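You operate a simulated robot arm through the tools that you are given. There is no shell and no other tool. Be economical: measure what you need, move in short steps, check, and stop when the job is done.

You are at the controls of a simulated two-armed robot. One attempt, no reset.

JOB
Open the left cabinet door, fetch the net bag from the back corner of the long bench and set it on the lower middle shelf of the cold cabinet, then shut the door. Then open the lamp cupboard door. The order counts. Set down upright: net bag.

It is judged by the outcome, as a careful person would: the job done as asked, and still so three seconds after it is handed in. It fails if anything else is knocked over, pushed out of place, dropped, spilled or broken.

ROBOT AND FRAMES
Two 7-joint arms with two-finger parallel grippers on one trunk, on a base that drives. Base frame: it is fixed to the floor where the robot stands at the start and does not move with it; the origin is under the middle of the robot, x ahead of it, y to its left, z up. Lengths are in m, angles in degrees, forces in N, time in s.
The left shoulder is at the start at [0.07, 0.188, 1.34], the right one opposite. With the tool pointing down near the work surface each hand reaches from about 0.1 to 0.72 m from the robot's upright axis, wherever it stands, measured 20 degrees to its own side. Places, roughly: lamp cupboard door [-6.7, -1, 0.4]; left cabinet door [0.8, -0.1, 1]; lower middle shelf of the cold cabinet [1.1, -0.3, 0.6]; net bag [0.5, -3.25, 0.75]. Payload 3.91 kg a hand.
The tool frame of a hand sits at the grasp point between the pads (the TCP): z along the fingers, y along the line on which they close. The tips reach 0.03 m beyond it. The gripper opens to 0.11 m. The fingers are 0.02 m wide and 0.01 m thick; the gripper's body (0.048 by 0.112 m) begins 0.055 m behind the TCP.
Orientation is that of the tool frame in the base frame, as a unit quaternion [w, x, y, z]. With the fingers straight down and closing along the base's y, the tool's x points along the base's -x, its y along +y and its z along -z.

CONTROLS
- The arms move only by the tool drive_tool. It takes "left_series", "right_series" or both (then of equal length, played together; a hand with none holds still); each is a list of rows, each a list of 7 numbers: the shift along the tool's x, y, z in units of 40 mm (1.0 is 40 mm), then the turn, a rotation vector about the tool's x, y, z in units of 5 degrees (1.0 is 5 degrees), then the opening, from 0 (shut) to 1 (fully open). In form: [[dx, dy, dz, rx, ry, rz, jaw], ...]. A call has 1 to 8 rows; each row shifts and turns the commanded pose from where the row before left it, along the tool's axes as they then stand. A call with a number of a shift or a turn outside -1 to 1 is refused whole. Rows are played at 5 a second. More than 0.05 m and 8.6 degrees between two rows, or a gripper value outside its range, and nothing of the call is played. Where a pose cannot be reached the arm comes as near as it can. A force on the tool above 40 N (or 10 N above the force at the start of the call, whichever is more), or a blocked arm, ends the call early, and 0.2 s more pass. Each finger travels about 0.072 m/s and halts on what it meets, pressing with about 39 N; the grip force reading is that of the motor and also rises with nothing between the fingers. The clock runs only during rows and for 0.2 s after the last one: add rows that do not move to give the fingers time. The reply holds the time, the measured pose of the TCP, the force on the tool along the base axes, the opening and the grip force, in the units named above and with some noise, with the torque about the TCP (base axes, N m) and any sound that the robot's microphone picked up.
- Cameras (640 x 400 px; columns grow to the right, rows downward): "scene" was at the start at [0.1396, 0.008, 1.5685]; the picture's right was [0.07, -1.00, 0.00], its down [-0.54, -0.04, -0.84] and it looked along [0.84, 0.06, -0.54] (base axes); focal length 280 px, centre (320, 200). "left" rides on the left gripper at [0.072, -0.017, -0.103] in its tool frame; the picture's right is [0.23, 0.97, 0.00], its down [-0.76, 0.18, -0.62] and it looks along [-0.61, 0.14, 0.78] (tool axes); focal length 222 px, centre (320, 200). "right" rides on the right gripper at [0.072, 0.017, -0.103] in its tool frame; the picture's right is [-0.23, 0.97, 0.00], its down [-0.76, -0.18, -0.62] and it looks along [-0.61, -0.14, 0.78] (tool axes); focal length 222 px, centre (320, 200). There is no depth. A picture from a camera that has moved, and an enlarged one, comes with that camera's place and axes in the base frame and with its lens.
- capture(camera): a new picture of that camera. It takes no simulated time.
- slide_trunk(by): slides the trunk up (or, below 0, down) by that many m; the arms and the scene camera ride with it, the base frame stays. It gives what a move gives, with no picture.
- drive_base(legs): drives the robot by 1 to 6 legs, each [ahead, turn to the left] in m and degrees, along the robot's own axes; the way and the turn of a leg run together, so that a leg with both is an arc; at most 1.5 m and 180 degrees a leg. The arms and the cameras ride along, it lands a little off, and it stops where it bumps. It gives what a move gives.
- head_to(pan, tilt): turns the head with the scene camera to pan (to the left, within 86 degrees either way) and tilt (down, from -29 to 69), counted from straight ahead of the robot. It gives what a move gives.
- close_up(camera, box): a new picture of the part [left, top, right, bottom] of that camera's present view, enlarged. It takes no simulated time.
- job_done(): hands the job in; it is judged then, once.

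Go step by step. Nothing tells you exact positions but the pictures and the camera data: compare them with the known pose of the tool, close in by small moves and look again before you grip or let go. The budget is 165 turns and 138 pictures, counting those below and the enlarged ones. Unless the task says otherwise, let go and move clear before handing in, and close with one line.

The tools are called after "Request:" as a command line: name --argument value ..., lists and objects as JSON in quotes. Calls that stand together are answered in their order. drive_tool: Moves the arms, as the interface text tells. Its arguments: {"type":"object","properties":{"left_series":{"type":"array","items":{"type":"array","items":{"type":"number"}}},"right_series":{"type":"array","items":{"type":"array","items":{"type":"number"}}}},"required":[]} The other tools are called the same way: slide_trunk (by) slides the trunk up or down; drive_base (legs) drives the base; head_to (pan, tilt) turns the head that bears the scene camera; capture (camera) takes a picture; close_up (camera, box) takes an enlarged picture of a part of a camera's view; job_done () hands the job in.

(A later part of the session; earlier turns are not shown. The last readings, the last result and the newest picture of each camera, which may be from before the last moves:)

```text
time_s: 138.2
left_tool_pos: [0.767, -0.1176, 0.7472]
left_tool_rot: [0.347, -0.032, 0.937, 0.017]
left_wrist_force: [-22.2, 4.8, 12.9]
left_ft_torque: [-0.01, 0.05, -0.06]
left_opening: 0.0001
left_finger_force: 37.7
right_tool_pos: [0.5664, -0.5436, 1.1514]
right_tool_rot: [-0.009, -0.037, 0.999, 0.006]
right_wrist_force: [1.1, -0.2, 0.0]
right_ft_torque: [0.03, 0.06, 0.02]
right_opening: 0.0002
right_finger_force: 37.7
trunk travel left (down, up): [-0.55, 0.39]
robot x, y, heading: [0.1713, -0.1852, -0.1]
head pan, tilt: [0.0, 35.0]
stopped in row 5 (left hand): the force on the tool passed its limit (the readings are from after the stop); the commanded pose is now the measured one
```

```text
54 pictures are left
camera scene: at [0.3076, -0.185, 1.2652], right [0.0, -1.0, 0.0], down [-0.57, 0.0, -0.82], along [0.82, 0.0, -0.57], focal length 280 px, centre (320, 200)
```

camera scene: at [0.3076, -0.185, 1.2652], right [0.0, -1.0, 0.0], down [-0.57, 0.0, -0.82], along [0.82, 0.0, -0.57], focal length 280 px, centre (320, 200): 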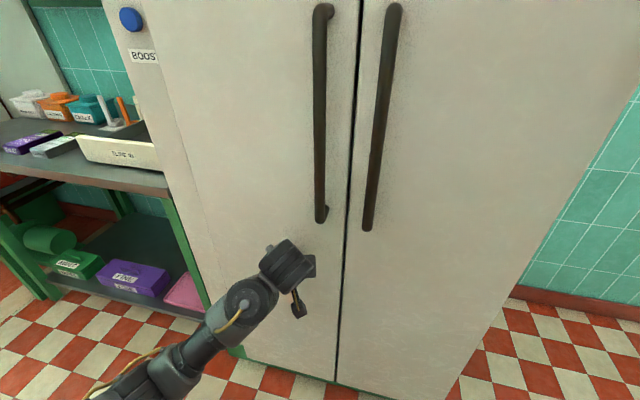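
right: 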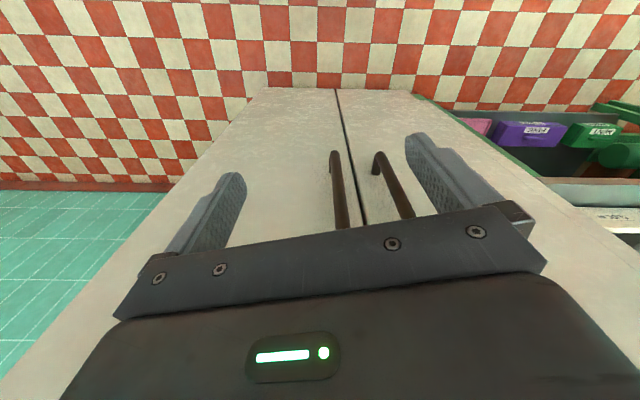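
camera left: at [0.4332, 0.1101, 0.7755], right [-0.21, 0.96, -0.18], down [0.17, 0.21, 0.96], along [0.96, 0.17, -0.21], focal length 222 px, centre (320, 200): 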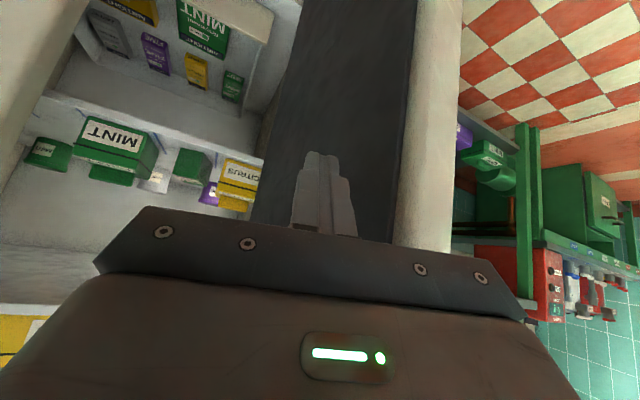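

The door looks shut. I press once more to seat it, then inspect the seam.

Request:
drive_tool --left_series '[[-0.5, 0, 0.4, 0, 0, 0, 0], [-0.3, 0, 0.3, 0, 0, 0, 0]]'

Request:
drive_tool --left_series '[[0.6, 0, -0.5, 0, 0, 0, 0], [0.7, 0, -0.6, 0, 0, 0, 0], [0.7, 0, -0.6, 0, 0, 0, 0]]'

Request:
drive_base --legs '[[-0.2, 0]]'

Request:
slide_trunk --by 0.3

Request:
capture --camera "scene"

```text
time_s: 138.5
left_tool_pos: [0.767, -0.1174, 0.7473]
left_tool_rot: [0.345, -0.03, 0.938, 0.017]
left_wrist_force: [-18.6, 3.3, 9.6]
left_ft_torque: [-0.01, 0.04, -0.06]
left_opening: 0.0
left_finger_force: 37.7
right_tool_pos: [0.5657, -0.5437, 1.1523]
right_tool_rot: [-0.009, -0.038, 0.999, 0.007]
right_wrist_force: [1.5, 0.5, -0.2]
right_ft_torque: [0.02, 0.02, 0.02]
right_opening: 0.0
right_finger_force: 37.9
trunk travel left (down, up): [-0.55, 0.39]
robot x, y, heading: [0.17, -0.1846, 0.3]
head pan, tilt: [0.0, 35.0]
stopped in row 1 (left hand): the force on the tool passed its limit (the readings are from after the stop); the commanded pose is now the measured one
```

```text
time_s: 139.3
left_tool_pos: [0.6631, -0.1243, 0.7469]
left_tool_rot: [0.345, -0.03, 0.938, 0.017]
left_wrist_force: [0.0, 0.2, 0.3]
left_ft_torque: [0.03, -0.01, -0.01]
left_opening: 0.0
left_finger_force: 37.6
right_tool_pos: [0.5668, -0.5432, 1.1502]
right_tool_rot: [-0.01, -0.037, 0.999, 0.007]
right_wrist_force: [-1.1, 0.0, 0.4]
right_ft_torque: [0.01, -0.01, -0.02]
right_opening: 0.0002
right_finger_force: 37.7
trunk travel left (down, up): [-0.55, 0.39]
robot x, y, heading: [0.1701, -0.1853, 0.2]
head pan, tilt: [0.0, 35.0]
```

```text
time_s: 140.9
left_tool_pos: [0.4618, -0.1237, 0.7474]
left_tool_rot: [0.345, -0.032, 0.938, 0.018]
left_wrist_force: [0.5, 0.1, 0.2]
left_ft_torque: [0.01, 0.0, -0.03]
left_opening: 0.0
left_finger_force: 38.1
right_tool_pos: [0.3662, -0.5426, 1.1511]
right_tool_rot: [-0.01, -0.039, 0.999, 0.007]
right_wrist_force: [-0.6, 0.3, 0.1]
right_ft_torque: [-0.05, -0.03, 0.02]
right_opening: 0.0002
right_finger_force: 37.7
trunk travel left (down, up): [-0.55, 0.39]
robot x, y, heading: [-0.0297, -0.1865, 0.3]
head pan, tilt: [0.0, 35.0]
```

```text
time_s: 143.9
left_tool_pos: [0.4636, -0.1243, 1.0461]
left_tool_rot: [0.344, -0.032, 0.938, 0.019]
left_wrist_force: [0.2, 0.2, -0.2]
left_ft_torque: [0.0, 0.02, -0.02]
left_opening: 0.0
left_finger_force: 37.5
right_tool_pos: [0.3675, -0.5425, 1.4501]
right_tool_rot: [-0.009, -0.04, 0.999, 0.007]
right_wrist_force: [0.4, -0.4, 0.0]
right_ft_torque: [0.02, 0.04, -0.02]
right_opening: 0.0001
right_finger_force: 37.6
trunk travel left (down, up): [-0.85, 0.09]
robot x, y, heading: [-0.0299, -0.186, -0.0]
head pan, tilt: [0.0, 35.0]
```

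```text
53 pictures are left
camera scene: at [0.1083, -0.1851, 1.5649], right [0.0, -1.0, 0.0], down [-0.57, 0.0, -0.82], along [0.82, 0.0, -0.57], focal length 280 px, centre (320, 200)
```

scene: 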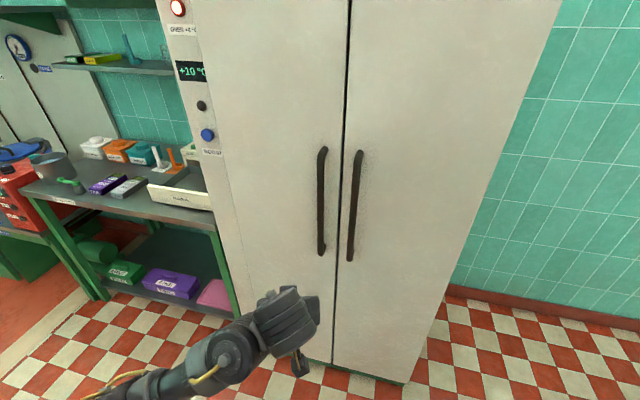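

The door is closed, but the display reads +10 °C with the red lamp lit. I look closely and see how the reading goes.

Request:
close_up --camera "scene" --box '[150, 0, 250, 160]'

Request:
head_to --pan 86 --tilt 20

Request:
capture --camera "scene"

Request:
head_to --pan 20 --tilt 20

Request:
capture --camera "scene"

```text
2.50 times, centred on (200, 80) of scene
camera zoom: at [0.1083, -0.1851, 1.5649], right [0.0, -1.0, 0.0], down [-0.57, 0.0, -0.82], along [0.82, 0.0, -0.57], focal length 701 px, centre (620, 500)
```

zoom: 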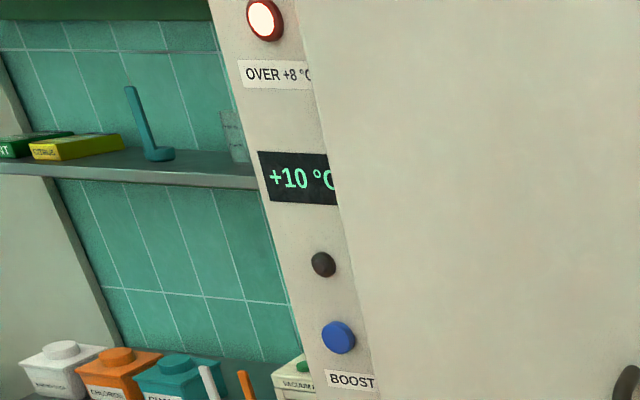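

```text
time_s: 145.5
left_tool_pos: [0.4626, -0.1245, 1.0481]
left_tool_rot: [0.344, -0.032, 0.938, 0.018]
left_wrist_force: [1.0, -0.8, -0.1]
left_ft_torque: [0.02, -0.02, 0.0]
left_opening: 0.0
left_finger_force: 37.3
right_tool_pos: [0.3671, -0.543, 1.4504]
right_tool_rot: [-0.008, -0.039, 0.999, 0.007]
right_wrist_force: [-0.5, 1.2, 0.1]
right_ft_torque: [0.02, 0.01, 0.0]
right_opening: 0.0002
right_finger_force: 37.7
trunk travel left (down, up): [-0.85, 0.09]
robot x, y, heading: [-0.032, -0.1873, 0.2]
head pan, tilt: [85.9, 20.0]
```

```text
51 pictures are left
camera scene: at [0.0265, -0.0924, 1.5888], right [1.0, -0.07, 0.0], down [-0.02, -0.34, -0.94], along [0.06, 0.94, -0.34], focal length 280 px, centre (320, 200)
```

scene: 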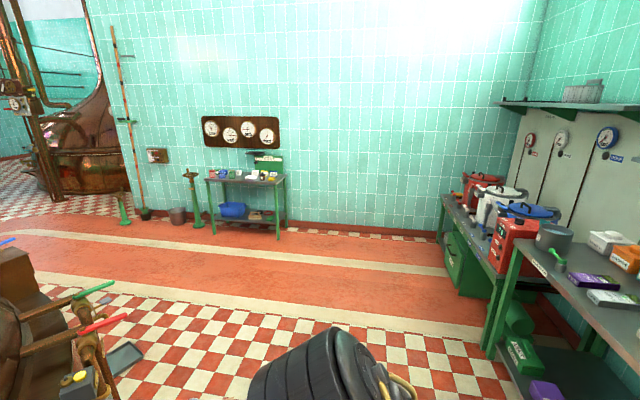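

```text
time_s: 146.8
left_tool_pos: [0.4627, -0.1246, 1.046]
left_tool_rot: [0.344, -0.031, 0.938, 0.018]
left_wrist_force: [1.1, 0.2, 0.2]
left_ft_torque: [-0.01, 0.01, 0.01]
left_opening: 0.0
left_finger_force: 37.8
right_tool_pos: [0.3669, -0.5425, 1.4502]
right_tool_rot: [-0.009, -0.039, 0.999, 0.007]
right_wrist_force: [0.7, -0.4, -0.9]
right_ft_torque: [0.01, 0.01, 0.0]
right_opening: 0.0
right_finger_force: 37.3
trunk travel left (down, up): [-0.85, 0.09]
robot x, y, heading: [-0.0307, -0.1871, 0.0]
head pan, tilt: [20.0, 20.0]
```

```text
50 pictures are left
camera scene: at [0.1076, -0.1531, 1.5888], right [0.35, -0.94, 0.0], down [-0.32, -0.12, -0.94], along [0.88, 0.32, -0.34], focal length 280 px, centre (320, 200)
```

scene: 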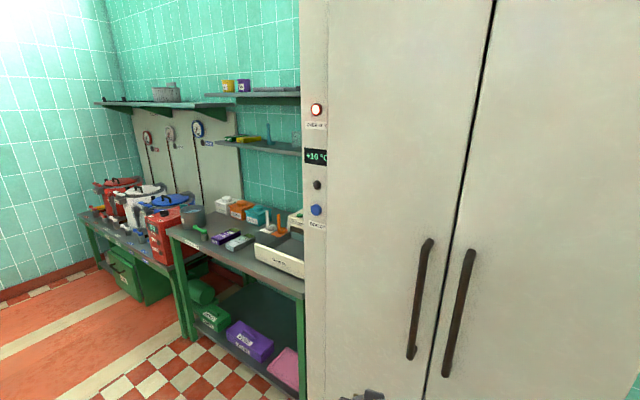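

Door shut; I'll let the cabinet recover and check it again. Next I go round the kettle: forward a bit, turn right, drive to y -1.7, turn to face -x and look.

Request:
drive_base --legs '[[0.13, 0], [0, -85], [1.5, 0], [0, -90]]'

Request:
head_to --pan 0 --tilt 15

Request:
capture --camera "scene"

```text
time_s: 162.7
left_tool_pos: [-0.2329, -1.8034, 1.0464]
left_tool_rot: [0.036, 0.935, 0.08, -0.343]
left_wrist_force: [-0.6, -0.4, -0.1]
left_ft_torque: [0.0, -0.02, 0.0]
left_opening: 0.0
left_finger_force: 38.0
right_tool_pos: [-0.1824, -1.3786, 1.4508]
right_tool_rot: [0.007, 0.996, 0.092, 0.009]
right_wrist_force: [-0.2, -0.3, -0.7]
right_ft_torque: [-0.01, -0.03, 0.02]
right_opening: 0.0001
right_finger_force: 37.2
trunk travel left (down, up): [-0.85, 0.09]
robot x, y, heading: [0.2494, -1.6879, -173.7]
head pan, tilt: [20.0, 20.0]
```

```text
time_s: 163.5
left_tool_pos: [-0.2327, -1.8028, 1.0467]
left_tool_rot: [0.036, 0.935, 0.08, -0.343]
left_wrist_force: [-0.4, 0.3, -0.4]
left_ft_torque: [0.0, 0.01, 0.03]
left_opening: 0.0
left_finger_force: 37.5
right_tool_pos: [-0.1822, -1.3785, 1.4512]
right_tool_rot: [0.006, 0.996, 0.092, 0.01]
right_wrist_force: [-0.7, -0.3, -0.5]
right_ft_torque: [-0.01, 0.02, 0.02]
right_opening: 0.0
right_finger_force: 38.2
trunk travel left (down, up): [-0.85, 0.09]
robot x, y, heading: [0.2508, -1.6906, -173.8]
head pan, tilt: [0.0, 15.0]
```

```text
49 pictures are left
camera scene: at [0.1074, -1.7031, 1.5969], right [-0.11, 0.99, 0.0], down [0.26, 0.03, -0.97], along [-0.96, -0.1, -0.26], focal length 280 px, centre (320, 200)
```

scene: 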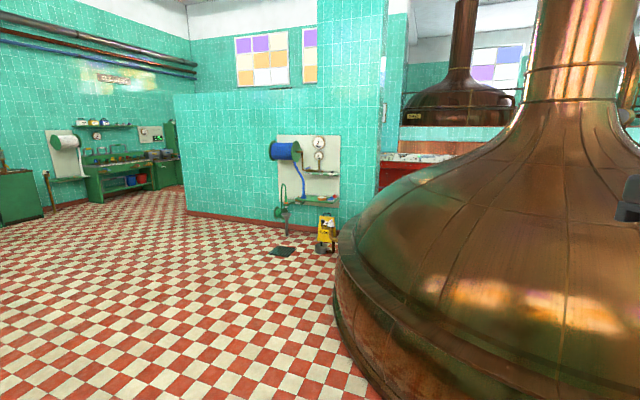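

A partition stands ahead at x about -4 and the kettle bulges to y -1.75. I swing left around it to about (-1.5, -2.65) and look again.

Request:
drive_base --legs '[[0, 22], [1.5, 0], [0.5, 0], [0, -35]]'

Request:
capture --camera "scene"

```text
time_s: 176.3
left_tool_pos: [-1.9981, -2.6591, 1.047]
left_tool_rot: [-0.001, 0.939, -0.02, -0.344]
left_wrist_force: [0.3, 0.7, 0.7]
left_ft_torque: [-0.01, 0.01, 0.0]
left_opening: 0.0
left_finger_force: 37.6
right_tool_pos: [-1.8575, -2.2541, 1.4517]
right_tool_rot: [0.007, 1.0, -0.015, 0.009]
right_wrist_force: [-0.2, 0.8, 0.2]
right_ft_torque: [-0.03, 0.0, 0.01]
right_opening: 0.0003
right_finger_force: 37.8
trunk travel left (down, up): [-0.85, 0.09]
robot x, y, heading: [-1.503, -2.6487, 174.1]
head pan, tilt: [0.0, 15.0]
```

```text
48 pictures are left
camera scene: at [-1.644, -2.6324, 1.5969], right [0.1, 0.99, 0.0], down [0.26, -0.03, -0.97], along [-0.96, 0.1, -0.26], focal length 280 px, centre (320, 200)
```

scene: 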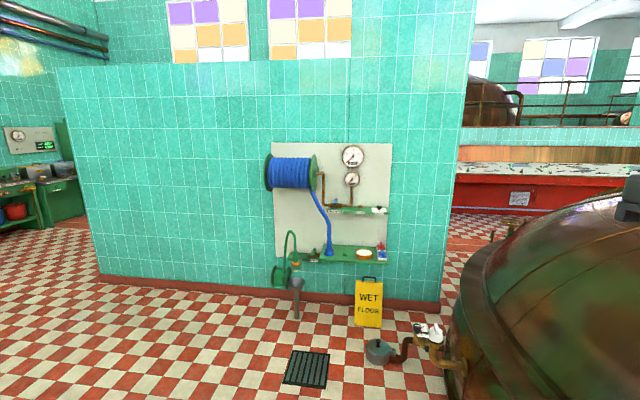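

The gap right of the partition is blocked by a pump and a wet-floor sign. The way left round the partition, past (-4.5, -4.6), looks open, so I go there.

Request:
drive_base --legs '[[0, 52.5], [1.5, 0], [1.5, 0], [0, -40]]'

Request:
capture --camera "scene"

```text
time_s: 195.0
left_tool_pos: [-4.0436, -4.9701, 1.0464]
left_tool_rot: [0.039, 0.934, 0.091, -0.343]
left_wrist_force: [0.0, 0.2, 0.3]
left_ft_torque: [0.01, 0.01, 0.0]
left_opening: 0.0
left_finger_force: 37.6
right_tool_pos: [-4.0024, -4.5431, 1.4507]
right_tool_rot: [0.006, 0.995, 0.103, 0.01]
right_wrist_force: [0.3, 0.4, 0.0]
right_ft_torque: [-0.02, -0.01, 0.02]
right_opening: 0.0
right_finger_force: 38.2
trunk travel left (down, up): [-0.85, 0.09]
robot x, y, heading: [-3.5646, -4.8401, -172.7]
head pan, tilt: [0.0, 15.0]
```

```text
47 pictures are left
camera scene: at [-3.7057, -4.862, 1.5969], right [-0.13, 0.99, 0.0], down [0.26, 0.03, -0.97], along [-0.96, -0.12, -0.26], focal length 280 px, centre (320, 200)
```

scene: 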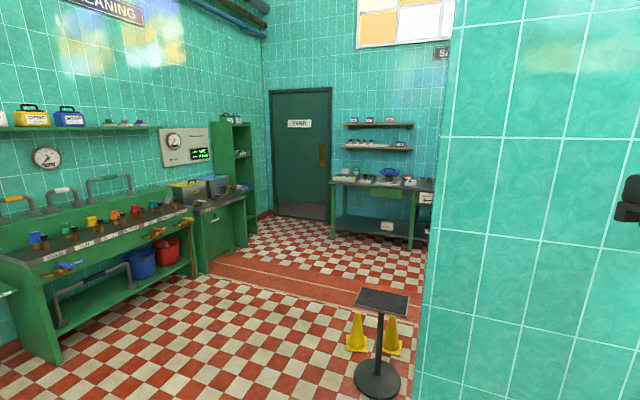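

A stand and two cones guard the partition's end; the corridor is free between y -5.0 and -6.5. I drive through its middle and turn north.

Request:
drive_base --legs '[[0, 25], [1.5, 0], [0.25, 0], [0, -38], [1.2, 0], [0, -80]]'

Request:
capture --camera "scene"

```text
time_s: 216.0
left_tool_pos: [-6.3344, -5.1803, 1.0467]
left_tool_rot: [-0.219, 0.714, -0.61, -0.266]
left_wrist_force: [0.1, 0.3, 0.1]
left_ft_torque: [-0.04, -0.02, -0.02]
left_opening: 0.0001
left_finger_force: 37.5
right_tool_pos: [-5.9104, -5.2386, 1.4501]
right_tool_rot: [0.011, 0.764, -0.645, 0.002]
right_wrist_force: [0.3, -0.5, -0.4]
right_ft_torque: [0.04, 0.04, -0.03]
right_opening: 0.0
right_finger_force: 37.4
trunk travel left (down, up): [-0.85, 0.09]
robot x, y, heading: [-6.2243, -5.6649, 95.4]
head pan, tilt: [0.0, 15.0]
```

```text
46 pictures are left
camera scene: at [-6.2403, -5.5202, 1.5969], right [1.0, 0.09, 0.0], down [0.02, -0.26, -0.97], along [-0.09, 0.96, -0.26], focal length 280 px, centre (320, 200)
```

scene: 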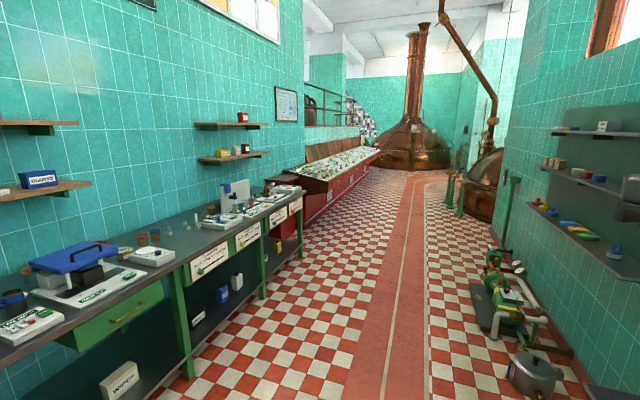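

The lamp cupboard's place projects on the red console's near end. I zoom there.

Request:
close_up --camera "scene" --box '[250, 120, 400, 240]'

```text
3.33 times, centred on (325, 180) of scene
camera zoom: at [-6.2403, -5.5202, 1.5969], right [1.0, 0.09, 0.0], down [0.02, -0.26, -0.97], along [-0.09, 0.96, -0.26], focal length 935 px, centre (303, 267)
```

zoom: 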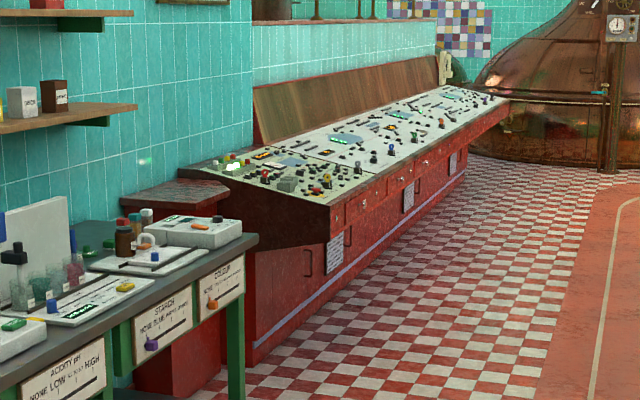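

It's a long red control console with doors along its front; the first, near y -1, should be the lamp cupboard. I drive north to about y -2.3 and look again.

Request:
drive_base --legs '[[0, -9], [1.5, 0], [1.5, 0], [0.3, 0]]'

Request:
head_to --pan 25 --tilt 30

Request:
capture --camera "scene"

```text
time_s: 232.7
left_tool_pos: [-6.0599, -1.8912, 1.047]
left_tool_rot: [-0.24, 0.664, -0.663, -0.249]
left_wrist_force: [-0.1, 0.4, 0.5]
left_ft_torque: [0.01, -0.02, 0.02]
left_opening: 0.0
left_finger_force: 37.7
right_tool_pos: [-5.649, -2.0132, 1.4511]
right_tool_rot: [0.011, 0.712, -0.702, 0.0]
right_wrist_force: [0.2, 0.4, -0.1]
right_ft_torque: [0.02, -0.02, -0.01]
right_opening: 0.0
right_finger_force: 37.4
trunk travel left (down, up): [-0.85, 0.09]
robot x, y, heading: [-6.0255, -2.3813, 86.6]
head pan, tilt: [0.0, 15.0]
```

```text
time_s: 233.6
left_tool_pos: [-6.0591, -1.8885, 1.0452]
left_tool_rot: [-0.239, 0.664, -0.663, -0.249]
left_wrist_force: [-0.3, -0.3, 0.4]
left_ft_torque: [-0.02, -0.01, 0.03]
left_opening: 0.0
left_finger_force: 37.3
right_tool_pos: [-5.6476, -2.0104, 1.4502]
right_tool_rot: [0.011, 0.712, -0.702, 0.0]
right_wrist_force: [-0.4, -0.8, -0.5]
right_ft_torque: [0.03, 0.02, -0.01]
right_opening: 0.0
right_finger_force: 37.5
trunk travel left (down, up): [-0.85, 0.09]
robot x, y, heading: [-6.0268, -2.3859, 86.5]
head pan, tilt: [25.0, 30.0]
```

```text
44 pictures are left
camera scene: at [-6.0572, -2.2473, 1.5727], right [0.93, 0.37, 0.0], down [0.18, -0.47, -0.87], along [-0.32, 0.81, -0.5], focal length 280 px, centre (320, 200)
```

scene: 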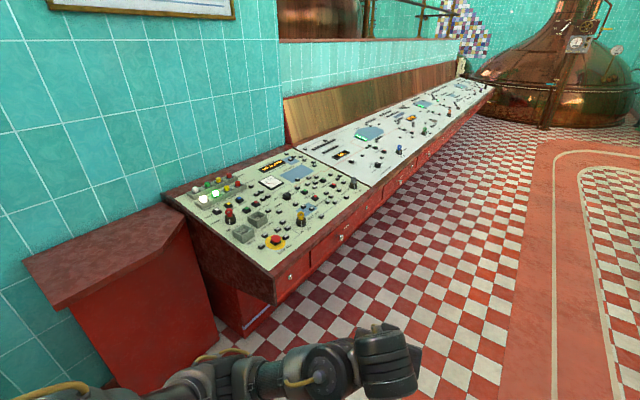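

The lower doors are hidden under the overhang. I go to about (-5.65, -1.2), turn to face the console and look low.

Request:
drive_base --legs '[[0, -14], [1.25, 0], [0, 98]]'

Request:
head_to --pan 0 --tilt 45

Request:
capture --camera "scene"

```text
time_s: 244.9
left_tool_pos: [-6.1503, -1.1579, 1.0466]
left_tool_rot: [-0.01, 0.938, -0.047, -0.344]
left_wrist_force: [0.3, -0.6, 0.1]
left_ft_torque: [-0.05, 0.02, 0.02]
left_opening: 0.0003
left_finger_force: 37.5
right_tool_pos: [-5.9886, -0.7623, 1.4504]
right_tool_rot: [0.007, 0.999, -0.043, 0.009]
right_wrist_force: [0.5, -0.3, -0.4]
right_ft_torque: [-0.02, 0.01, 0.02]
right_opening: 0.0001
right_finger_force: 37.5
trunk travel left (down, up): [-0.85, 0.09]
robot x, y, heading: [-5.6529, -1.1769, 170.5]
head pan, tilt: [25.0, 30.0]
```

```text
time_s: 245.8
left_tool_pos: [-6.1498, -1.158, 1.046]
left_tool_rot: [-0.01, 0.938, -0.046, -0.344]
left_wrist_force: [0.9, 0.1, -0.1]
left_ft_torque: [-0.01, 0.01, -0.01]
left_opening: 0.0001
left_finger_force: 37.8
right_tool_pos: [-5.9875, -0.7634, 1.4518]
right_tool_rot: [0.008, 0.999, -0.044, 0.009]
right_wrist_force: [-0.3, 0.5, 0.2]
right_ft_torque: [-0.01, -0.01, 0.0]
right_opening: 0.0
right_finger_force: 37.8
trunk travel left (down, up): [-0.85, 0.09]
robot x, y, heading: [-5.6531, -1.1794, 170.7]
head pan, tilt: [0.0, 45.0]
```

```text
43 pictures are left
camera scene: at [-5.7831, -1.1553, 1.5502], right [0.16, 0.99, 0.0], down [0.7, -0.11, -0.71], along [-0.7, 0.11, -0.71], focal length 280 px, centre (320, 200)
```

scene: 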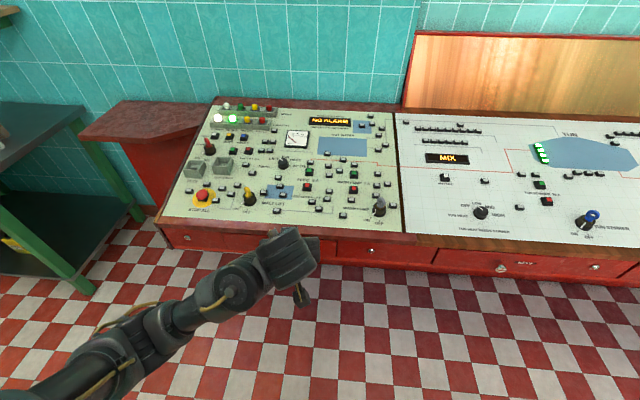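

I lower the trunk to see under the overhang.

Request:
slide_trunk --by -0.6

Request:
head_to --pan 0 --tilt 25

Request:
capture --camera "scene"

```text
refused: -0.6 is not a number from -0.4 to 0.4
```

```text
time_s: 246.6
left_tool_pos: [-6.1489, -1.1606, 1.0469]
left_tool_rot: [-0.01, 0.938, -0.046, -0.344]
left_wrist_force: [-0.3, 0.2, -0.4]
left_ft_torque: [0.0, -0.03, 0.01]
left_opening: 0.0
left_finger_force: 37.6
right_tool_pos: [-5.9872, -0.7625, 1.452]
right_tool_rot: [0.006, 0.999, -0.043, 0.008]
right_wrist_force: [-0.2, -0.5, 0.8]
right_ft_torque: [0.01, 0.02, 0.0]
right_opening: 0.0
right_finger_force: 37.6
trunk travel left (down, up): [-0.85, 0.09]
robot x, y, heading: [-5.6553, -1.177, 170.7]
head pan, tilt: [0.0, 25.0]
```

```text
42 pictures are left
camera scene: at [-5.7937, -1.1533, 1.5806], right [0.16, 0.99, 0.0], down [0.42, -0.07, -0.91], along [-0.89, 0.15, -0.42], focal length 280 px, centre (320, 200)
```

scene: 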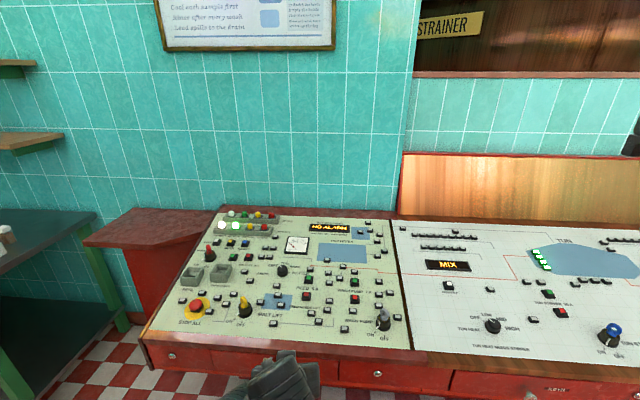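

Request:
slide_trunk --by -0.4

Request:
slide_trunk --by -0.3

Request:
capture --camera "scene"

```text
time_s: 250.4
left_tool_pos: [-6.1495, -1.1607, 0.6474]
left_tool_rot: [-0.01, 0.937, -0.046, -0.345]
left_wrist_force: [0.3, 0.0, 0.2]
left_ft_torque: [0.0, -0.04, -0.01]
left_opening: 0.0
left_finger_force: 37.7
right_tool_pos: [-5.9868, -0.7626, 1.0518]
right_tool_rot: [0.007, 0.999, -0.044, 0.007]
right_wrist_force: [0.3, 0.2, 0.2]
right_ft_torque: [0.0, 0.0, 0.01]
right_opening: 0.0
right_finger_force: 38.1
trunk travel left (down, up): [-0.45, 0.49]
robot x, y, heading: [-5.6551, -1.1741, 170.6]
head pan, tilt: [0.0, 25.0]
```

```text
time_s: 253.4
left_tool_pos: [-6.1497, -1.1597, 0.3463]
left_tool_rot: [-0.01, 0.938, -0.046, -0.344]
left_wrist_force: [-1.0, 0.0, -0.8]
left_ft_torque: [0.03, 0.04, 0.01]
left_opening: 0.0001
left_finger_force: 37.7
right_tool_pos: [-5.9859, -0.7627, 0.7514]
right_tool_rot: [0.007, 0.999, -0.043, 0.008]
right_wrist_force: [0.9, -0.5, -0.3]
right_ft_torque: [0.0, -0.01, 0.01]
right_opening: 0.0001
right_finger_force: 38.1
trunk travel left (down, up): [-0.15, 0.79]
robot x, y, heading: [-5.652, -1.1791, 170.7]
head pan, tilt: [0.0, 25.0]
```

```text
41 pictures are left
camera scene: at [-5.7936, -1.1534, 0.8807], right [0.16, 0.99, 0.0], down [0.42, -0.07, -0.91], along [-0.89, 0.15, -0.42], focal length 280 px, centre (320, 200)
```

scene: 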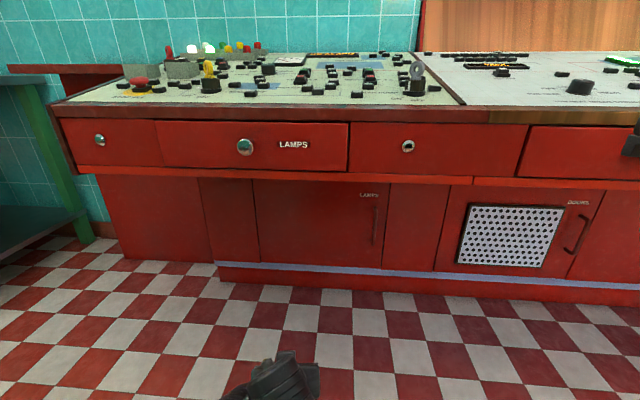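

There is a lower door labelled LAMPS with a vertical handle at its right, below a LAMPS drawer. I zoom in to measure.

Request:
close_up --camera "scene" --box '[190, 110, 450, 290]'

Request:
close_up --camera "scene" --box '[330, 165, 430, 275]'

```text
2.22 times, centred on (320, 200) of scene
camera zoom: at [-5.7936, -1.1534, 0.8807], right [0.16, 0.99, 0.0], down [0.42, -0.07, -0.91], along [-0.89, 0.15, -0.42], focal length 623 px, centre (320, 200)
```

zoom: 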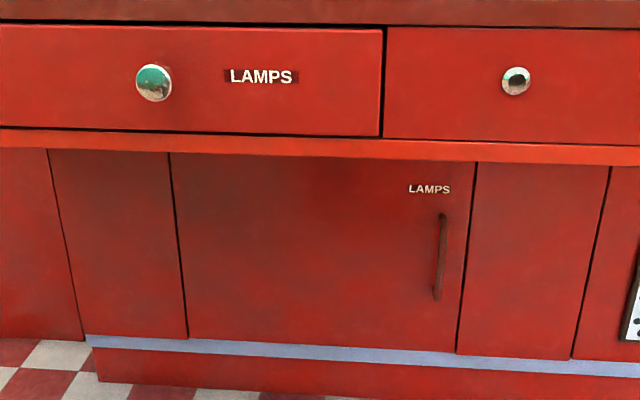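

```text
3.64 times, centred on (380, 220) of scene
camera zoom: at [-5.7936, -1.1534, 0.8807], right [0.16, 0.99, 0.0], down [0.42, -0.07, -0.91], along [-0.89, 0.15, -0.42], focal length 1020 px, centre (102, 127)
```

zoom: 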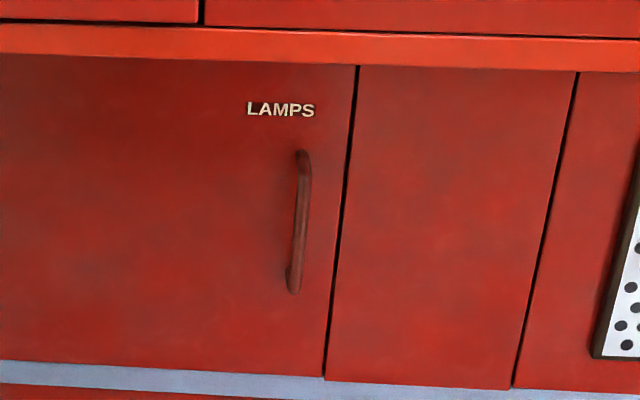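

Handle of the LAMPS door: about (-6.64, -0.81), z 0.28 to 0.44; hinge at its left, front facing heading about 166°. I level the left hand and move the right one out to the side.

Request:
drive_tool --left_series '[[0, 0, 0, 0, -1, 0, 1], [0, 0, 0, 0, -1, 0, 1], [0, 0, 0, 0, -1, 0, 1], [0, 0, 0, 0, -1, 0, 1], [0, 0, 0, 0, -1, 0, 1], [0, 0, 0, 0, -1, 0, 1], [0, 0, 0, 0, -1, 0, 1], [0, 0, 0, 0, -1, 0, 1]]' --right_series '[[0.6, -0.8, 0, 0, 0, 0, 0], [0.6, -0.8, 0, 0, 0, 0, 0], [0.6, -0.8, 0, 0, 0, 0, 0], [0.6, -0.8, 0, 0, 0, 0, 0], [0.6, -0.8, 0, 0, 0, 0, 0], [0.6, -0.8, 0, 0, 0, 0, 0], [0, 0, 0, 0, 0, 0, 0], [0, 0, 0, 0, 0, 0, 0]]'

Request:
drive_tool --left_series '[[-0.8, -0.8, 0, 0, -1, 0, 1], [-0.8, -0.8, 0, 0, -1, 0, 1], [-0.8, -0.8, 0, 0, 0, 0, 1], [-0.8, -0.8, 0, 0, 0, 0, 1], [-0.8, -0.8, 0, 0, 0, 0, 1], [-0.5, -0.8, 0, 0, 0, 0, 1]]'

Request:
slide_trunk --by -0.14

Request:
capture --camera "scene"

```text
time_s: 255.2
left_tool_pos: [-6.1641, -1.1713, 0.3536]
left_tool_rot: [-0.025, 0.777, -0.041, -0.628]
left_wrist_force: [-0.5, 0.1, 0.1]
left_ft_torque: [0.03, -0.01, 0.03]
left_opening: 0.11
left_finger_force: 0.1
left hand out of reach, approached as far as the arm can: row 8
right_tool_pos: [-5.951, -0.6982, 0.6555]
right_tool_rot: [0.007, 0.999, -0.044, 0.009]
right_wrist_force: [-0.5, 0.1, -0.5]
right_ft_torque: [-0.03, -0.01, 0.03]
right_opening: 0.0002
right_finger_force: 37.2
right hand out of reach, approached as far as the arm can: row 1, 2, 3, 4, 5, 6
trunk travel left (down, up): [-0.15, 0.79]
robot x, y, heading: [-5.6533, -1.1783, 170.9]
head pan, tilt: [0.0, 25.0]
```

```text
time_s: 256.6
left_tool_pos: [-6.1939, -1.0321, 0.5107]
left_tool_rot: [-0.029, 0.727, -0.04, -0.685]
left_wrist_force: [-1.0, -0.7, 0.3]
left_ft_torque: [0.01, 0.02, -0.01]
left_opening: 0.1101
left_finger_force: 0.2
left hand out of reach, approached as far as the arm can: row 1, 2
right_tool_pos: [-5.9514, -0.6998, 0.6556]
right_tool_rot: [0.007, 0.999, -0.043, 0.008]
right_wrist_force: [-0.7, 0.4, 0.8]
right_ft_torque: [0.01, -0.02, -0.01]
right_opening: 0.0
right_finger_force: 37.5
trunk travel left (down, up): [-0.15, 0.79]
robot x, y, heading: [-5.6511, -1.175, 170.6]
head pan, tilt: [0.0, 25.0]
```

```text
time_s: 258.3
left_tool_pos: [-6.1946, -1.0321, 0.3713]
left_tool_rot: [-0.028, 0.727, -0.039, -0.685]
left_wrist_force: [-0.2, 0.1, 1.1]
left_ft_torque: [-0.01, 0.05, 0.02]
left_opening: 0.1099
left_finger_force: 0.0
right_tool_pos: [-5.9516, -0.6998, 0.5168]
right_tool_rot: [0.006, 0.999, -0.043, 0.008]
right_wrist_force: [0.0, 0.1, 1.2]
right_ft_torque: [-0.01, -0.01, 0.0]
right_opening: 0.0002
right_finger_force: 37.4
trunk travel left (down, up): [-0.01, 0.93]
robot x, y, heading: [-5.6519, -1.1795, 171.0]
head pan, tilt: [0.0, 25.0]
```

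```text
38 pictures are left
camera scene: at [-5.7936, -1.1533, 0.7408], right [0.16, 0.99, 0.0], down [0.42, -0.07, -0.91], along [-0.89, 0.15, -0.42], focal length 280 px, centre (320, 200)
```

scene: 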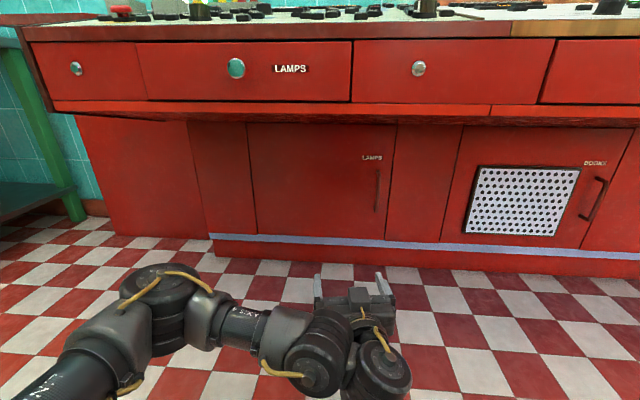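

The handle triangulates well to (-6.65, -0.805), z 0.27 to 0.435. The right arm faces it squarely, so I use that one: I stretch it forward low, then level it, and shift the left aside.

Request:
drive_tool --right_series '[[-1, 0, 0.5, 0, 0, 0, 0], [-1, 0, 0.5, 0, 0, 0, 0], [-1, 0, 0.5, 0, 0, 0, 0], [-1, 0, 0.5, 0, 0, 0, 0], [-1, 0, 0.5, 0, 0, 0, 0]]' --left_series '[[0, 0.7, 0, 0, 0, 0, 1], [0, 0.7, 0, 0, 0, 0, 1], [0, 0.7, 0, 0, 0, 0, 1], [0, 0.7, 0, 0, 0, 0, 1], [0, 0.7, 0, 0, 0, 0, 1]]'

Request:
drive_tool --right_series '[[0, 0, 0, 0, -1, 0, 1], [0, 0, 0, 0, -1, 0, 1], [0, 0, 0, 0, -1, 0, 1], [0, 0, 0, 0, -1, 0, 1], [0, 0, 0, 0, -1, 0, 1], [0, 0, 0, 0, -1, 0, 1], [0, 0, 0, 0, -1, 0, 1], [0, 0, 0, 0, -1, 0, 1]]'

Request:
drive_tool --right_series '[[0, 0, 0, 0, -1, 0, 1], [0, 0, 0, 0, -1, 0, 1], [0, 0, 0, 0, -1, 0, 1], [0, 0, 0, 0, -1, 0, 1], [0, 0, 0, 0, -1, 0, 1], [0, 0, 0, 0, -1, 0, 1], [0, 0, 0, 0, -1, 0, 1], [0, 0, 0, 0, -1, 0, 1]]'

Request:
capture --camera "scene"

```text
time_s: 259.5
left_tool_pos: [-6.2057, -1.1709, 0.3725]
left_tool_rot: [-0.028, 0.727, -0.038, -0.685]
left_wrist_force: [0.8, 0.0, 0.6]
left_ft_torque: [-0.02, 0.0, -0.01]
left_opening: 0.1102
left_finger_force: 0.0
right_tool_pos: [-6.1488, -0.6834, 0.4132]
right_tool_rot: [0.008, 0.999, -0.044, 0.008]
right_wrist_force: [0.0, -0.3, -0.1]
right_ft_torque: [-0.02, 0.03, 0.0]
right_opening: 0.0
right_finger_force: 38.3
trunk travel left (down, up): [-0.01, 0.93]
robot x, y, heading: [-5.658, -1.1823, 170.6]
head pan, tilt: [0.0, 25.0]
```

```text
time_s: 261.3
left_tool_pos: [-6.2078, -1.1718, 0.3731]
left_tool_rot: [-0.027, 0.727, -0.038, -0.685]
left_wrist_force: [-0.2, 0.5, 0.7]
left_ft_torque: [0.0, 0.01, 0.0]
left_opening: 0.11
left_finger_force: 0.0
right_tool_pos: [-6.1487, -0.6818, 0.4142]
right_tool_rot: [-0.008, 0.941, -0.043, -0.335]
right_wrist_force: [-0.3, 0.6, 0.1]
right_ft_torque: [0.0, -0.05, 0.01]
right_opening: 0.1101
right_finger_force: 0.1
trunk travel left (down, up): [-0.01, 0.93]
robot x, y, heading: [-5.6538, -1.1779, 170.5]
head pan, tilt: [0.0, 25.0]
```

```text
time_s: 263.1
left_tool_pos: [-6.2075, -1.1719, 0.3727]
left_tool_rot: [-0.027, 0.727, -0.038, -0.685]
left_wrist_force: [0.8, 0.1, 0.6]
left_ft_torque: [0.0, -0.04, -0.03]
left_opening: 0.1098
left_finger_force: 0.1
right_tool_pos: [-6.1502, -0.6817, 0.4134]
right_tool_rot: [-0.023, 0.771, -0.038, -0.635]
right_wrist_force: [0.3, 0.2, 0.2]
right_ft_torque: [0.01, 0.02, -0.03]
right_opening: 0.1102
right_finger_force: 0.0
trunk travel left (down, up): [-0.01, 0.93]
robot x, y, heading: [-5.6555, -1.1776, 170.5]
head pan, tilt: [0.0, 25.0]
```

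```text
37 pictures are left
camera scene: at [-5.7937, -1.1534, 0.7407], right [0.16, 0.99, 0.0], down [0.42, -0.07, -0.91], along [-0.89, 0.15, -0.42], focal length 280 px, centre (320, 200)
```

scene: 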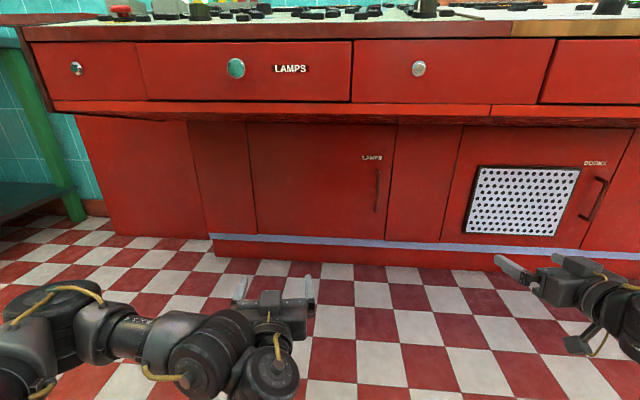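

Right hand is nearly level. I finish levelling and yawing it to the door's normal, then drive 0.27 m forward.

Request:
drive_tool --right_series '[[0.4, 0.8, 0, 0.9, -1, 0, 1], [0.4, 0.8, 0, 0.9, -1, 0, 1], [0.4, 0.8, 0, 0, 0, 0, 1]]'

Request:
drive_base --legs '[[0.27, 0]]'

Request:
capture --camera "right"

Request:
capture --camera "scene"

```text
time_s: 263.9
left_tool_pos: [-6.2065, -1.1709, 0.373]
left_tool_rot: [-0.028, 0.727, -0.038, -0.685]
left_wrist_force: [-0.4, -0.2, 0.3]
left_ft_torque: [-0.01, 0.01, -0.01]
left_opening: 0.1099
left_finger_force: 0.1
right_tool_pos: [-6.1578, -0.7761, 0.3653]
right_tool_rot: [-0.086, 0.709, -0.087, -0.695]
right_wrist_force: [-0.6, 0.4, -0.4]
right_ft_torque: [-0.01, -0.02, -0.02]
right_opening: 0.1101
right_finger_force: 0.1
trunk travel left (down, up): [-0.01, 0.93]
robot x, y, heading: [-5.6533, -1.1793, 170.4]
head pan, tilt: [0.0, 25.0]
```

```text
time_s: 265.8
left_tool_pos: [-6.4733, -1.1279, 0.3728]
left_tool_rot: [-0.028, 0.727, -0.039, -0.685]
left_wrist_force: [0.2, 0.6, -0.5]
left_ft_torque: [-0.02, 0.01, 0.0]
left_opening: 0.1101
left_finger_force: 0.0
right_tool_pos: [-6.4237, -0.7338, 0.365]
right_tool_rot: [-0.086, 0.708, -0.086, -0.696]
right_wrist_force: [0.7, 0.8, -0.7]
right_ft_torque: [-0.02, 0.03, 0.0]
right_opening: 0.1099
right_finger_force: 0.0
trunk travel left (down, up): [-0.01, 0.93]
robot x, y, heading: [-5.9184, -1.1351, 170.6]
head pan, tilt: [0.0, 25.0]
```

```text
36 pictures are left
camera right: at [-6.3269, -0.7747, 0.2943], right [-0.24, -0.94, 0.22], down [0.63, 0.02, 0.77], along [-0.73, 0.33, 0.59], focal length 222 px, centre (320, 200)
```

right: 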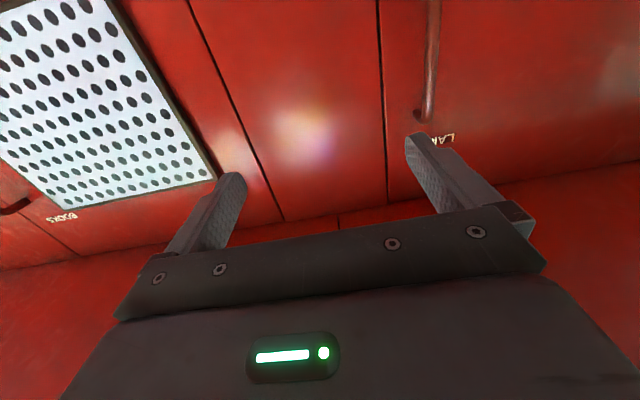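

```text
35 pictures are left
camera scene: at [-6.0593, -1.1094, 0.7407], right [0.16, 0.99, 0.0], down [0.42, -0.07, -0.91], along [-0.89, 0.15, -0.42], focal length 280 px, centre (320, 200)
```

scene: 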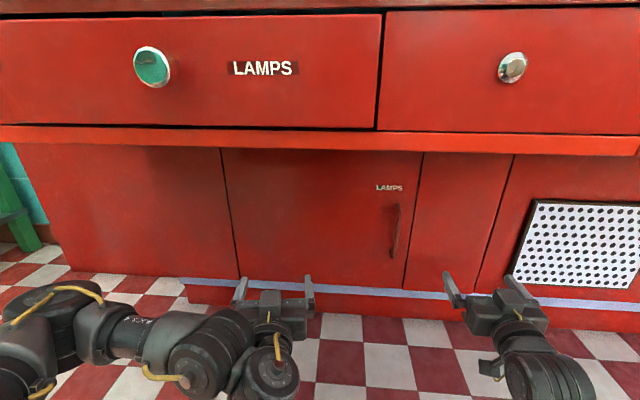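

I shift the right hand sideways in line with the bar and go halfway in.

Request:
drive_tool --right_series '[[0.06, 0.78, 0, 0, 0, 0, 1], [0.06, 0.78, 0, 0, 0, 0, 1], [0.06, 0.78, 0.4, 0, 0, 0, 1], [0.06, 0.78, 0.6, 0, 0, 0, 1], [0, 0, 0.8, 0, 0, 0, 1], [0, 0, 0.8, 0, 0, 0, 1]]'

Request:
capture --camera "right"

```text
time_s: 266.9
left_tool_pos: [-6.4726, -1.1273, 0.3723]
left_tool_rot: [-0.029, 0.727, -0.04, -0.685]
left_wrist_force: [0.0, -0.6, 0.8]
left_ft_torque: [-0.01, -0.04, 0.03]
left_opening: 0.11
left_finger_force: 0.1
right_tool_pos: [-6.4974, -0.7956, 0.3513]
right_tool_rot: [-0.151, 0.705, -0.056, -0.691]
right_wrist_force: [0.3, 0.1, -1.1]
right_ft_torque: [-0.03, -0.01, 0.01]
right_opening: 0.11
right_finger_force: 0.1
trunk travel left (down, up): [-0.01, 0.93]
robot x, y, heading: [-5.9136, -1.1365, 170.7]
head pan, tilt: [0.0, 25.0]
stopped in row 5 (right hand): the arm was blocked; the commanded pose is now the measured one
```

```text
34 pictures are left
camera right: at [-6.4004, -0.832, 0.2763], right [-0.29, -0.95, 0.09], down [0.62, -0.11, 0.78], along [-0.73, 0.28, 0.62], focal length 222 px, centre (320, 200)
```

right: 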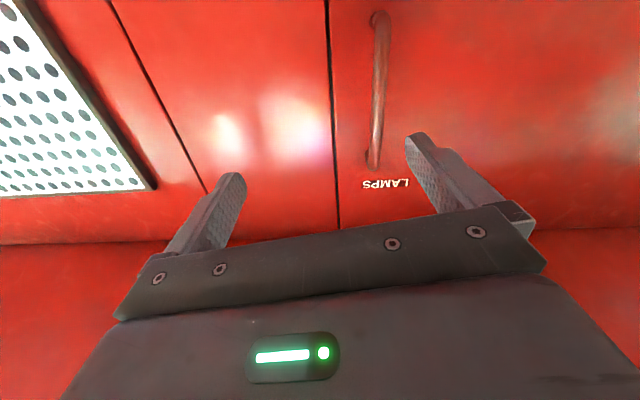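

The arm met something; I look with the scene camera.

Request:
head_to --pan -25 --tilt 40

Request:
capture --camera "scene"

```text
time_s: 267.8
left_tool_pos: [-6.4734, -1.1267, 0.3721]
left_tool_rot: [-0.029, 0.728, -0.04, -0.684]
left_wrist_force: [-0.4, 0.0, 0.0]
left_ft_torque: [0.0, -0.03, 0.0]
left_opening: 0.1101
left_finger_force: 0.1
right_tool_pos: [-6.4974, -0.7961, 0.3494]
right_tool_rot: [-0.152, 0.706, -0.056, -0.69]
right_wrist_force: [-0.2, 0.1, 0.2]
right_ft_torque: [-0.03, 0.02, 0.01]
right_opening: 0.11
right_finger_force: 0.1
trunk travel left (down, up): [-0.01, 0.93]
robot x, y, heading: [-5.9213, -1.1362, 170.8]
head pan, tilt: [-25.0, 40.0]
```

```text
33 pictures are left
camera scene: at [-6.0389, -1.0762, 0.7172], right [0.56, 0.83, 0.0], down [0.53, -0.36, -0.77], along [-0.63, 0.43, -0.64], focal length 280 px, centre (320, 200)
```

scene: 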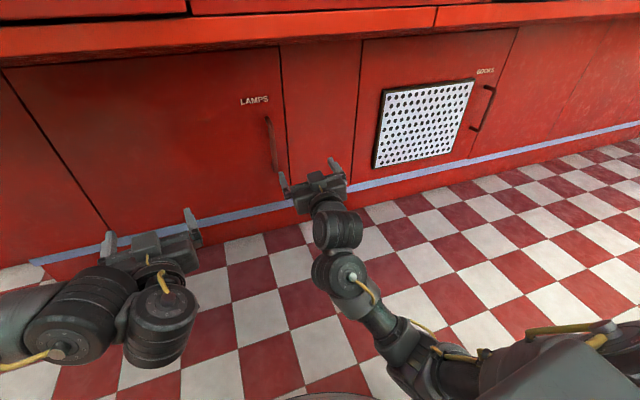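

The right elbow is down against the base. I raise the trunk 0.15 m and bring the hand back down level.

Request:
slide_trunk --by 0.15

Request:
drive_tool --right_series '[[0.85, 0, 0, 0, 0, 0.4, 1], [0.85, 0, 0, 0, 0, 0.4, 1], [0.85, 0, 0, 0, 0, 0.4, 1], [0.85, 0, 0, 0, 0, 0.4, 1]]'

Request:
capture --camera "right"

```text
time_s: 269.6
left_tool_pos: [-6.4742, -1.1264, 0.5217]
left_tool_rot: [-0.029, 0.727, -0.04, -0.685]
left_wrist_force: [0.1, 0.0, -0.4]
left_ft_torque: [-0.02, -0.01, 0.01]
left_opening: 0.1101
left_finger_force: 0.1
right_tool_pos: [-6.4973, -0.797, 0.4995]
right_tool_rot: [-0.151, 0.706, -0.056, -0.69]
right_wrist_force: [-0.4, 0.6, -0.4]
right_ft_torque: [0.03, -0.01, 0.01]
right_opening: 0.1101
right_finger_force: 0.1
trunk travel left (down, up): [-0.16, 0.78]
robot x, y, heading: [-5.9189, -1.133, 170.7]
head pan, tilt: [-25.0, 40.0]
```

```text
time_s: 270.6
left_tool_pos: [-6.475, -1.125, 0.5202]
left_tool_rot: [-0.028, 0.727, -0.041, -0.684]
left_wrist_force: [0.4, -0.4, -0.3]
left_ft_torque: [-0.01, -0.01, -0.01]
left_opening: 0.1101
left_finger_force: 0.0
right_tool_pos: [-6.498, -0.7795, 0.3706]
right_tool_rot: [0.107, -0.694, 0.102, 0.705]
right_wrist_force: [-0.7, -0.2, 0.9]
right_ft_torque: [-0.02, 0.01, -0.03]
right_opening: 0.11
right_finger_force: 0.0
trunk travel left (down, up): [-0.16, 0.78]
robot x, y, heading: [-5.9221, -1.1361, 170.5]
head pan, tilt: [-25.0, 40.0]
```

```text
32 pictures are left
camera right: at [-6.406, -0.8235, 0.2979], right [-0.28, -0.93, 0.22], down [0.66, -0.02, 0.75], along [-0.7, 0.36, 0.62], focal length 222 px, centre (320, 200)
```

right: 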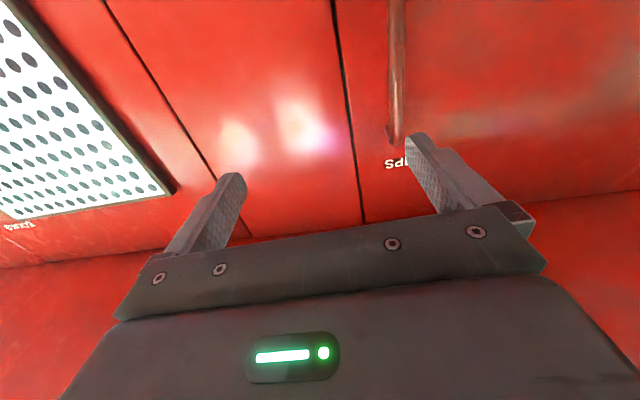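

Level again; the bar is 0.07 m to the left and 0.138 m ahead in the tool frame. I shift and advance.

Request:
drive_tool --right_series '[[0, 0.6, 0, 0, 0, 0, 1], [0, 0.6, 0, 0, 0, 0, 1], [0, 0.55, 0.4, 0, 0, 0, 1], [0, 0, 0.8, 0, 0, 0, 1]]'

Request:
capture --camera "right"

```text
time_s: 271.3
left_tool_pos: [-6.4729, -1.1274, 0.5216]
left_tool_rot: [-0.029, 0.727, -0.04, -0.685]
left_wrist_force: [0.1, 0.4, -0.8]
left_ft_torque: [0.02, 0.01, 0.05]
left_opening: 0.1099
left_finger_force: 0.1
right_tool_pos: [-6.5091, -0.7805, 0.3527]
right_tool_rot: [-0.17, 0.701, -0.057, -0.69]
right_wrist_force: [0.1, 0.6, -0.6]
right_ft_torque: [0.03, 0.01, 0.01]
right_opening: 0.1098
right_finger_force: 0.1
trunk travel left (down, up): [-0.16, 0.78]
robot x, y, heading: [-5.9176, -1.1322, 171.0]
head pan, tilt: [-25.0, 40.0]
stopped in row 3 (right hand): the arm was blocked; the commanded pose is now the measured one
```

```text
31 pictures are left
camera right: at [-6.4131, -0.8168, 0.277], right [-0.31, -0.95, 0.07], down [0.62, -0.15, 0.77], along [-0.72, 0.28, 0.63], focal length 222 px, centre (320, 200)
```

right: 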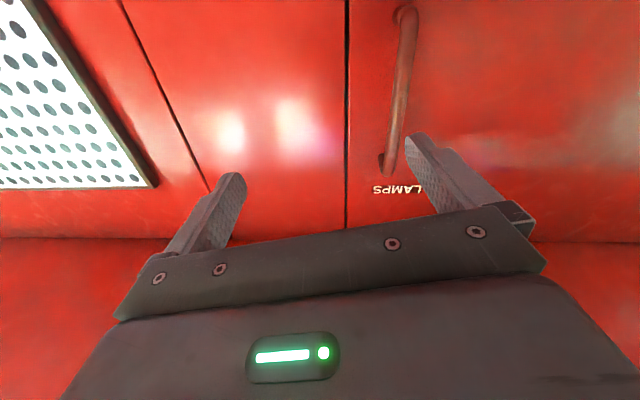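

Moving left blocks the arm at its elbow. I unroll the wrist and let the base do the sideways shift by turning left 6°.

Request:
drive_tool --right_series '[[0, -0.2, 0, 0, 0, 0.7, 1], [0, -0.2, 0, 0, 0, 0.7, 1], [0, 0, 0, 0, 0, 0.4, 1]]'

Request:
drive_base --legs '[[0, 7]]'

Request:
capture --camera "right"

```text
time_s: 272.1
left_tool_pos: [-6.474, -1.1266, 0.5236]
left_tool_rot: [-0.029, 0.728, -0.04, -0.684]
left_wrist_force: [-0.4, 0.8, 0.7]
left_ft_torque: [-0.02, 0.01, -0.03]
left_opening: 0.1102
left_finger_force: 0.0
right_tool_pos: [-6.5054, -0.7592, 0.3582]
right_tool_rot: [0.12, -0.693, 0.108, 0.703]
right_wrist_force: [0.3, 1.0, -0.5]
right_ft_torque: [-0.06, 0.02, -0.02]
right_opening: 0.1101
right_finger_force: 0.0
trunk travel left (down, up): [-0.16, 0.78]
robot x, y, heading: [-5.9155, -1.1361, 170.3]
head pan, tilt: [-25.0, 40.0]
```

```text
time_s: 273.1
left_tool_pos: [-6.4704, -1.1953, 0.5233]
left_tool_rot: [0.013, 0.728, 0.006, -0.685]
left_wrist_force: [-0.3, 0.0, 1.0]
left_ft_torque: [0.01, 0.01, 0.01]
left_opening: 0.1098
left_finger_force: 0.0
right_tool_pos: [-6.5463, -0.8359, 0.3585]
right_tool_rot: [0.077, -0.698, 0.063, 0.71]
right_wrist_force: [0.3, -0.2, -0.3]
right_ft_torque: [0.02, -0.03, 0.03]
right_opening: 0.1099
right_finger_force: 0.1
trunk travel left (down, up): [-0.16, 0.78]
robot x, y, heading: [-5.9206, -1.1351, 177.8]
head pan, tilt: [-25.0, 40.0]
```

```text
30 pictures are left
camera right: at [-6.4499, -0.8699, 0.2829], right [-0.19, -0.96, 0.21], down [0.66, 0.04, 0.75], along [-0.73, 0.28, 0.62], focal length 222 px, centre (320, 200)
```

right: 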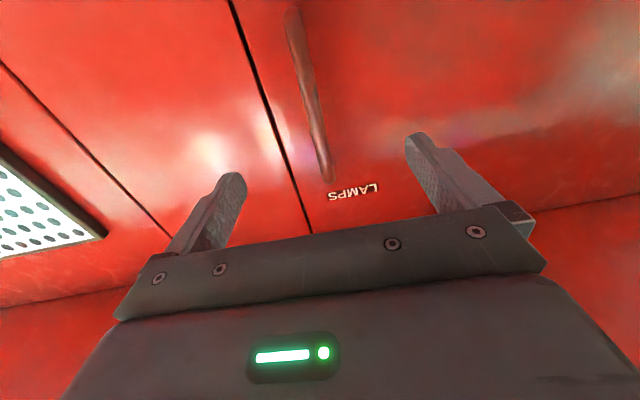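

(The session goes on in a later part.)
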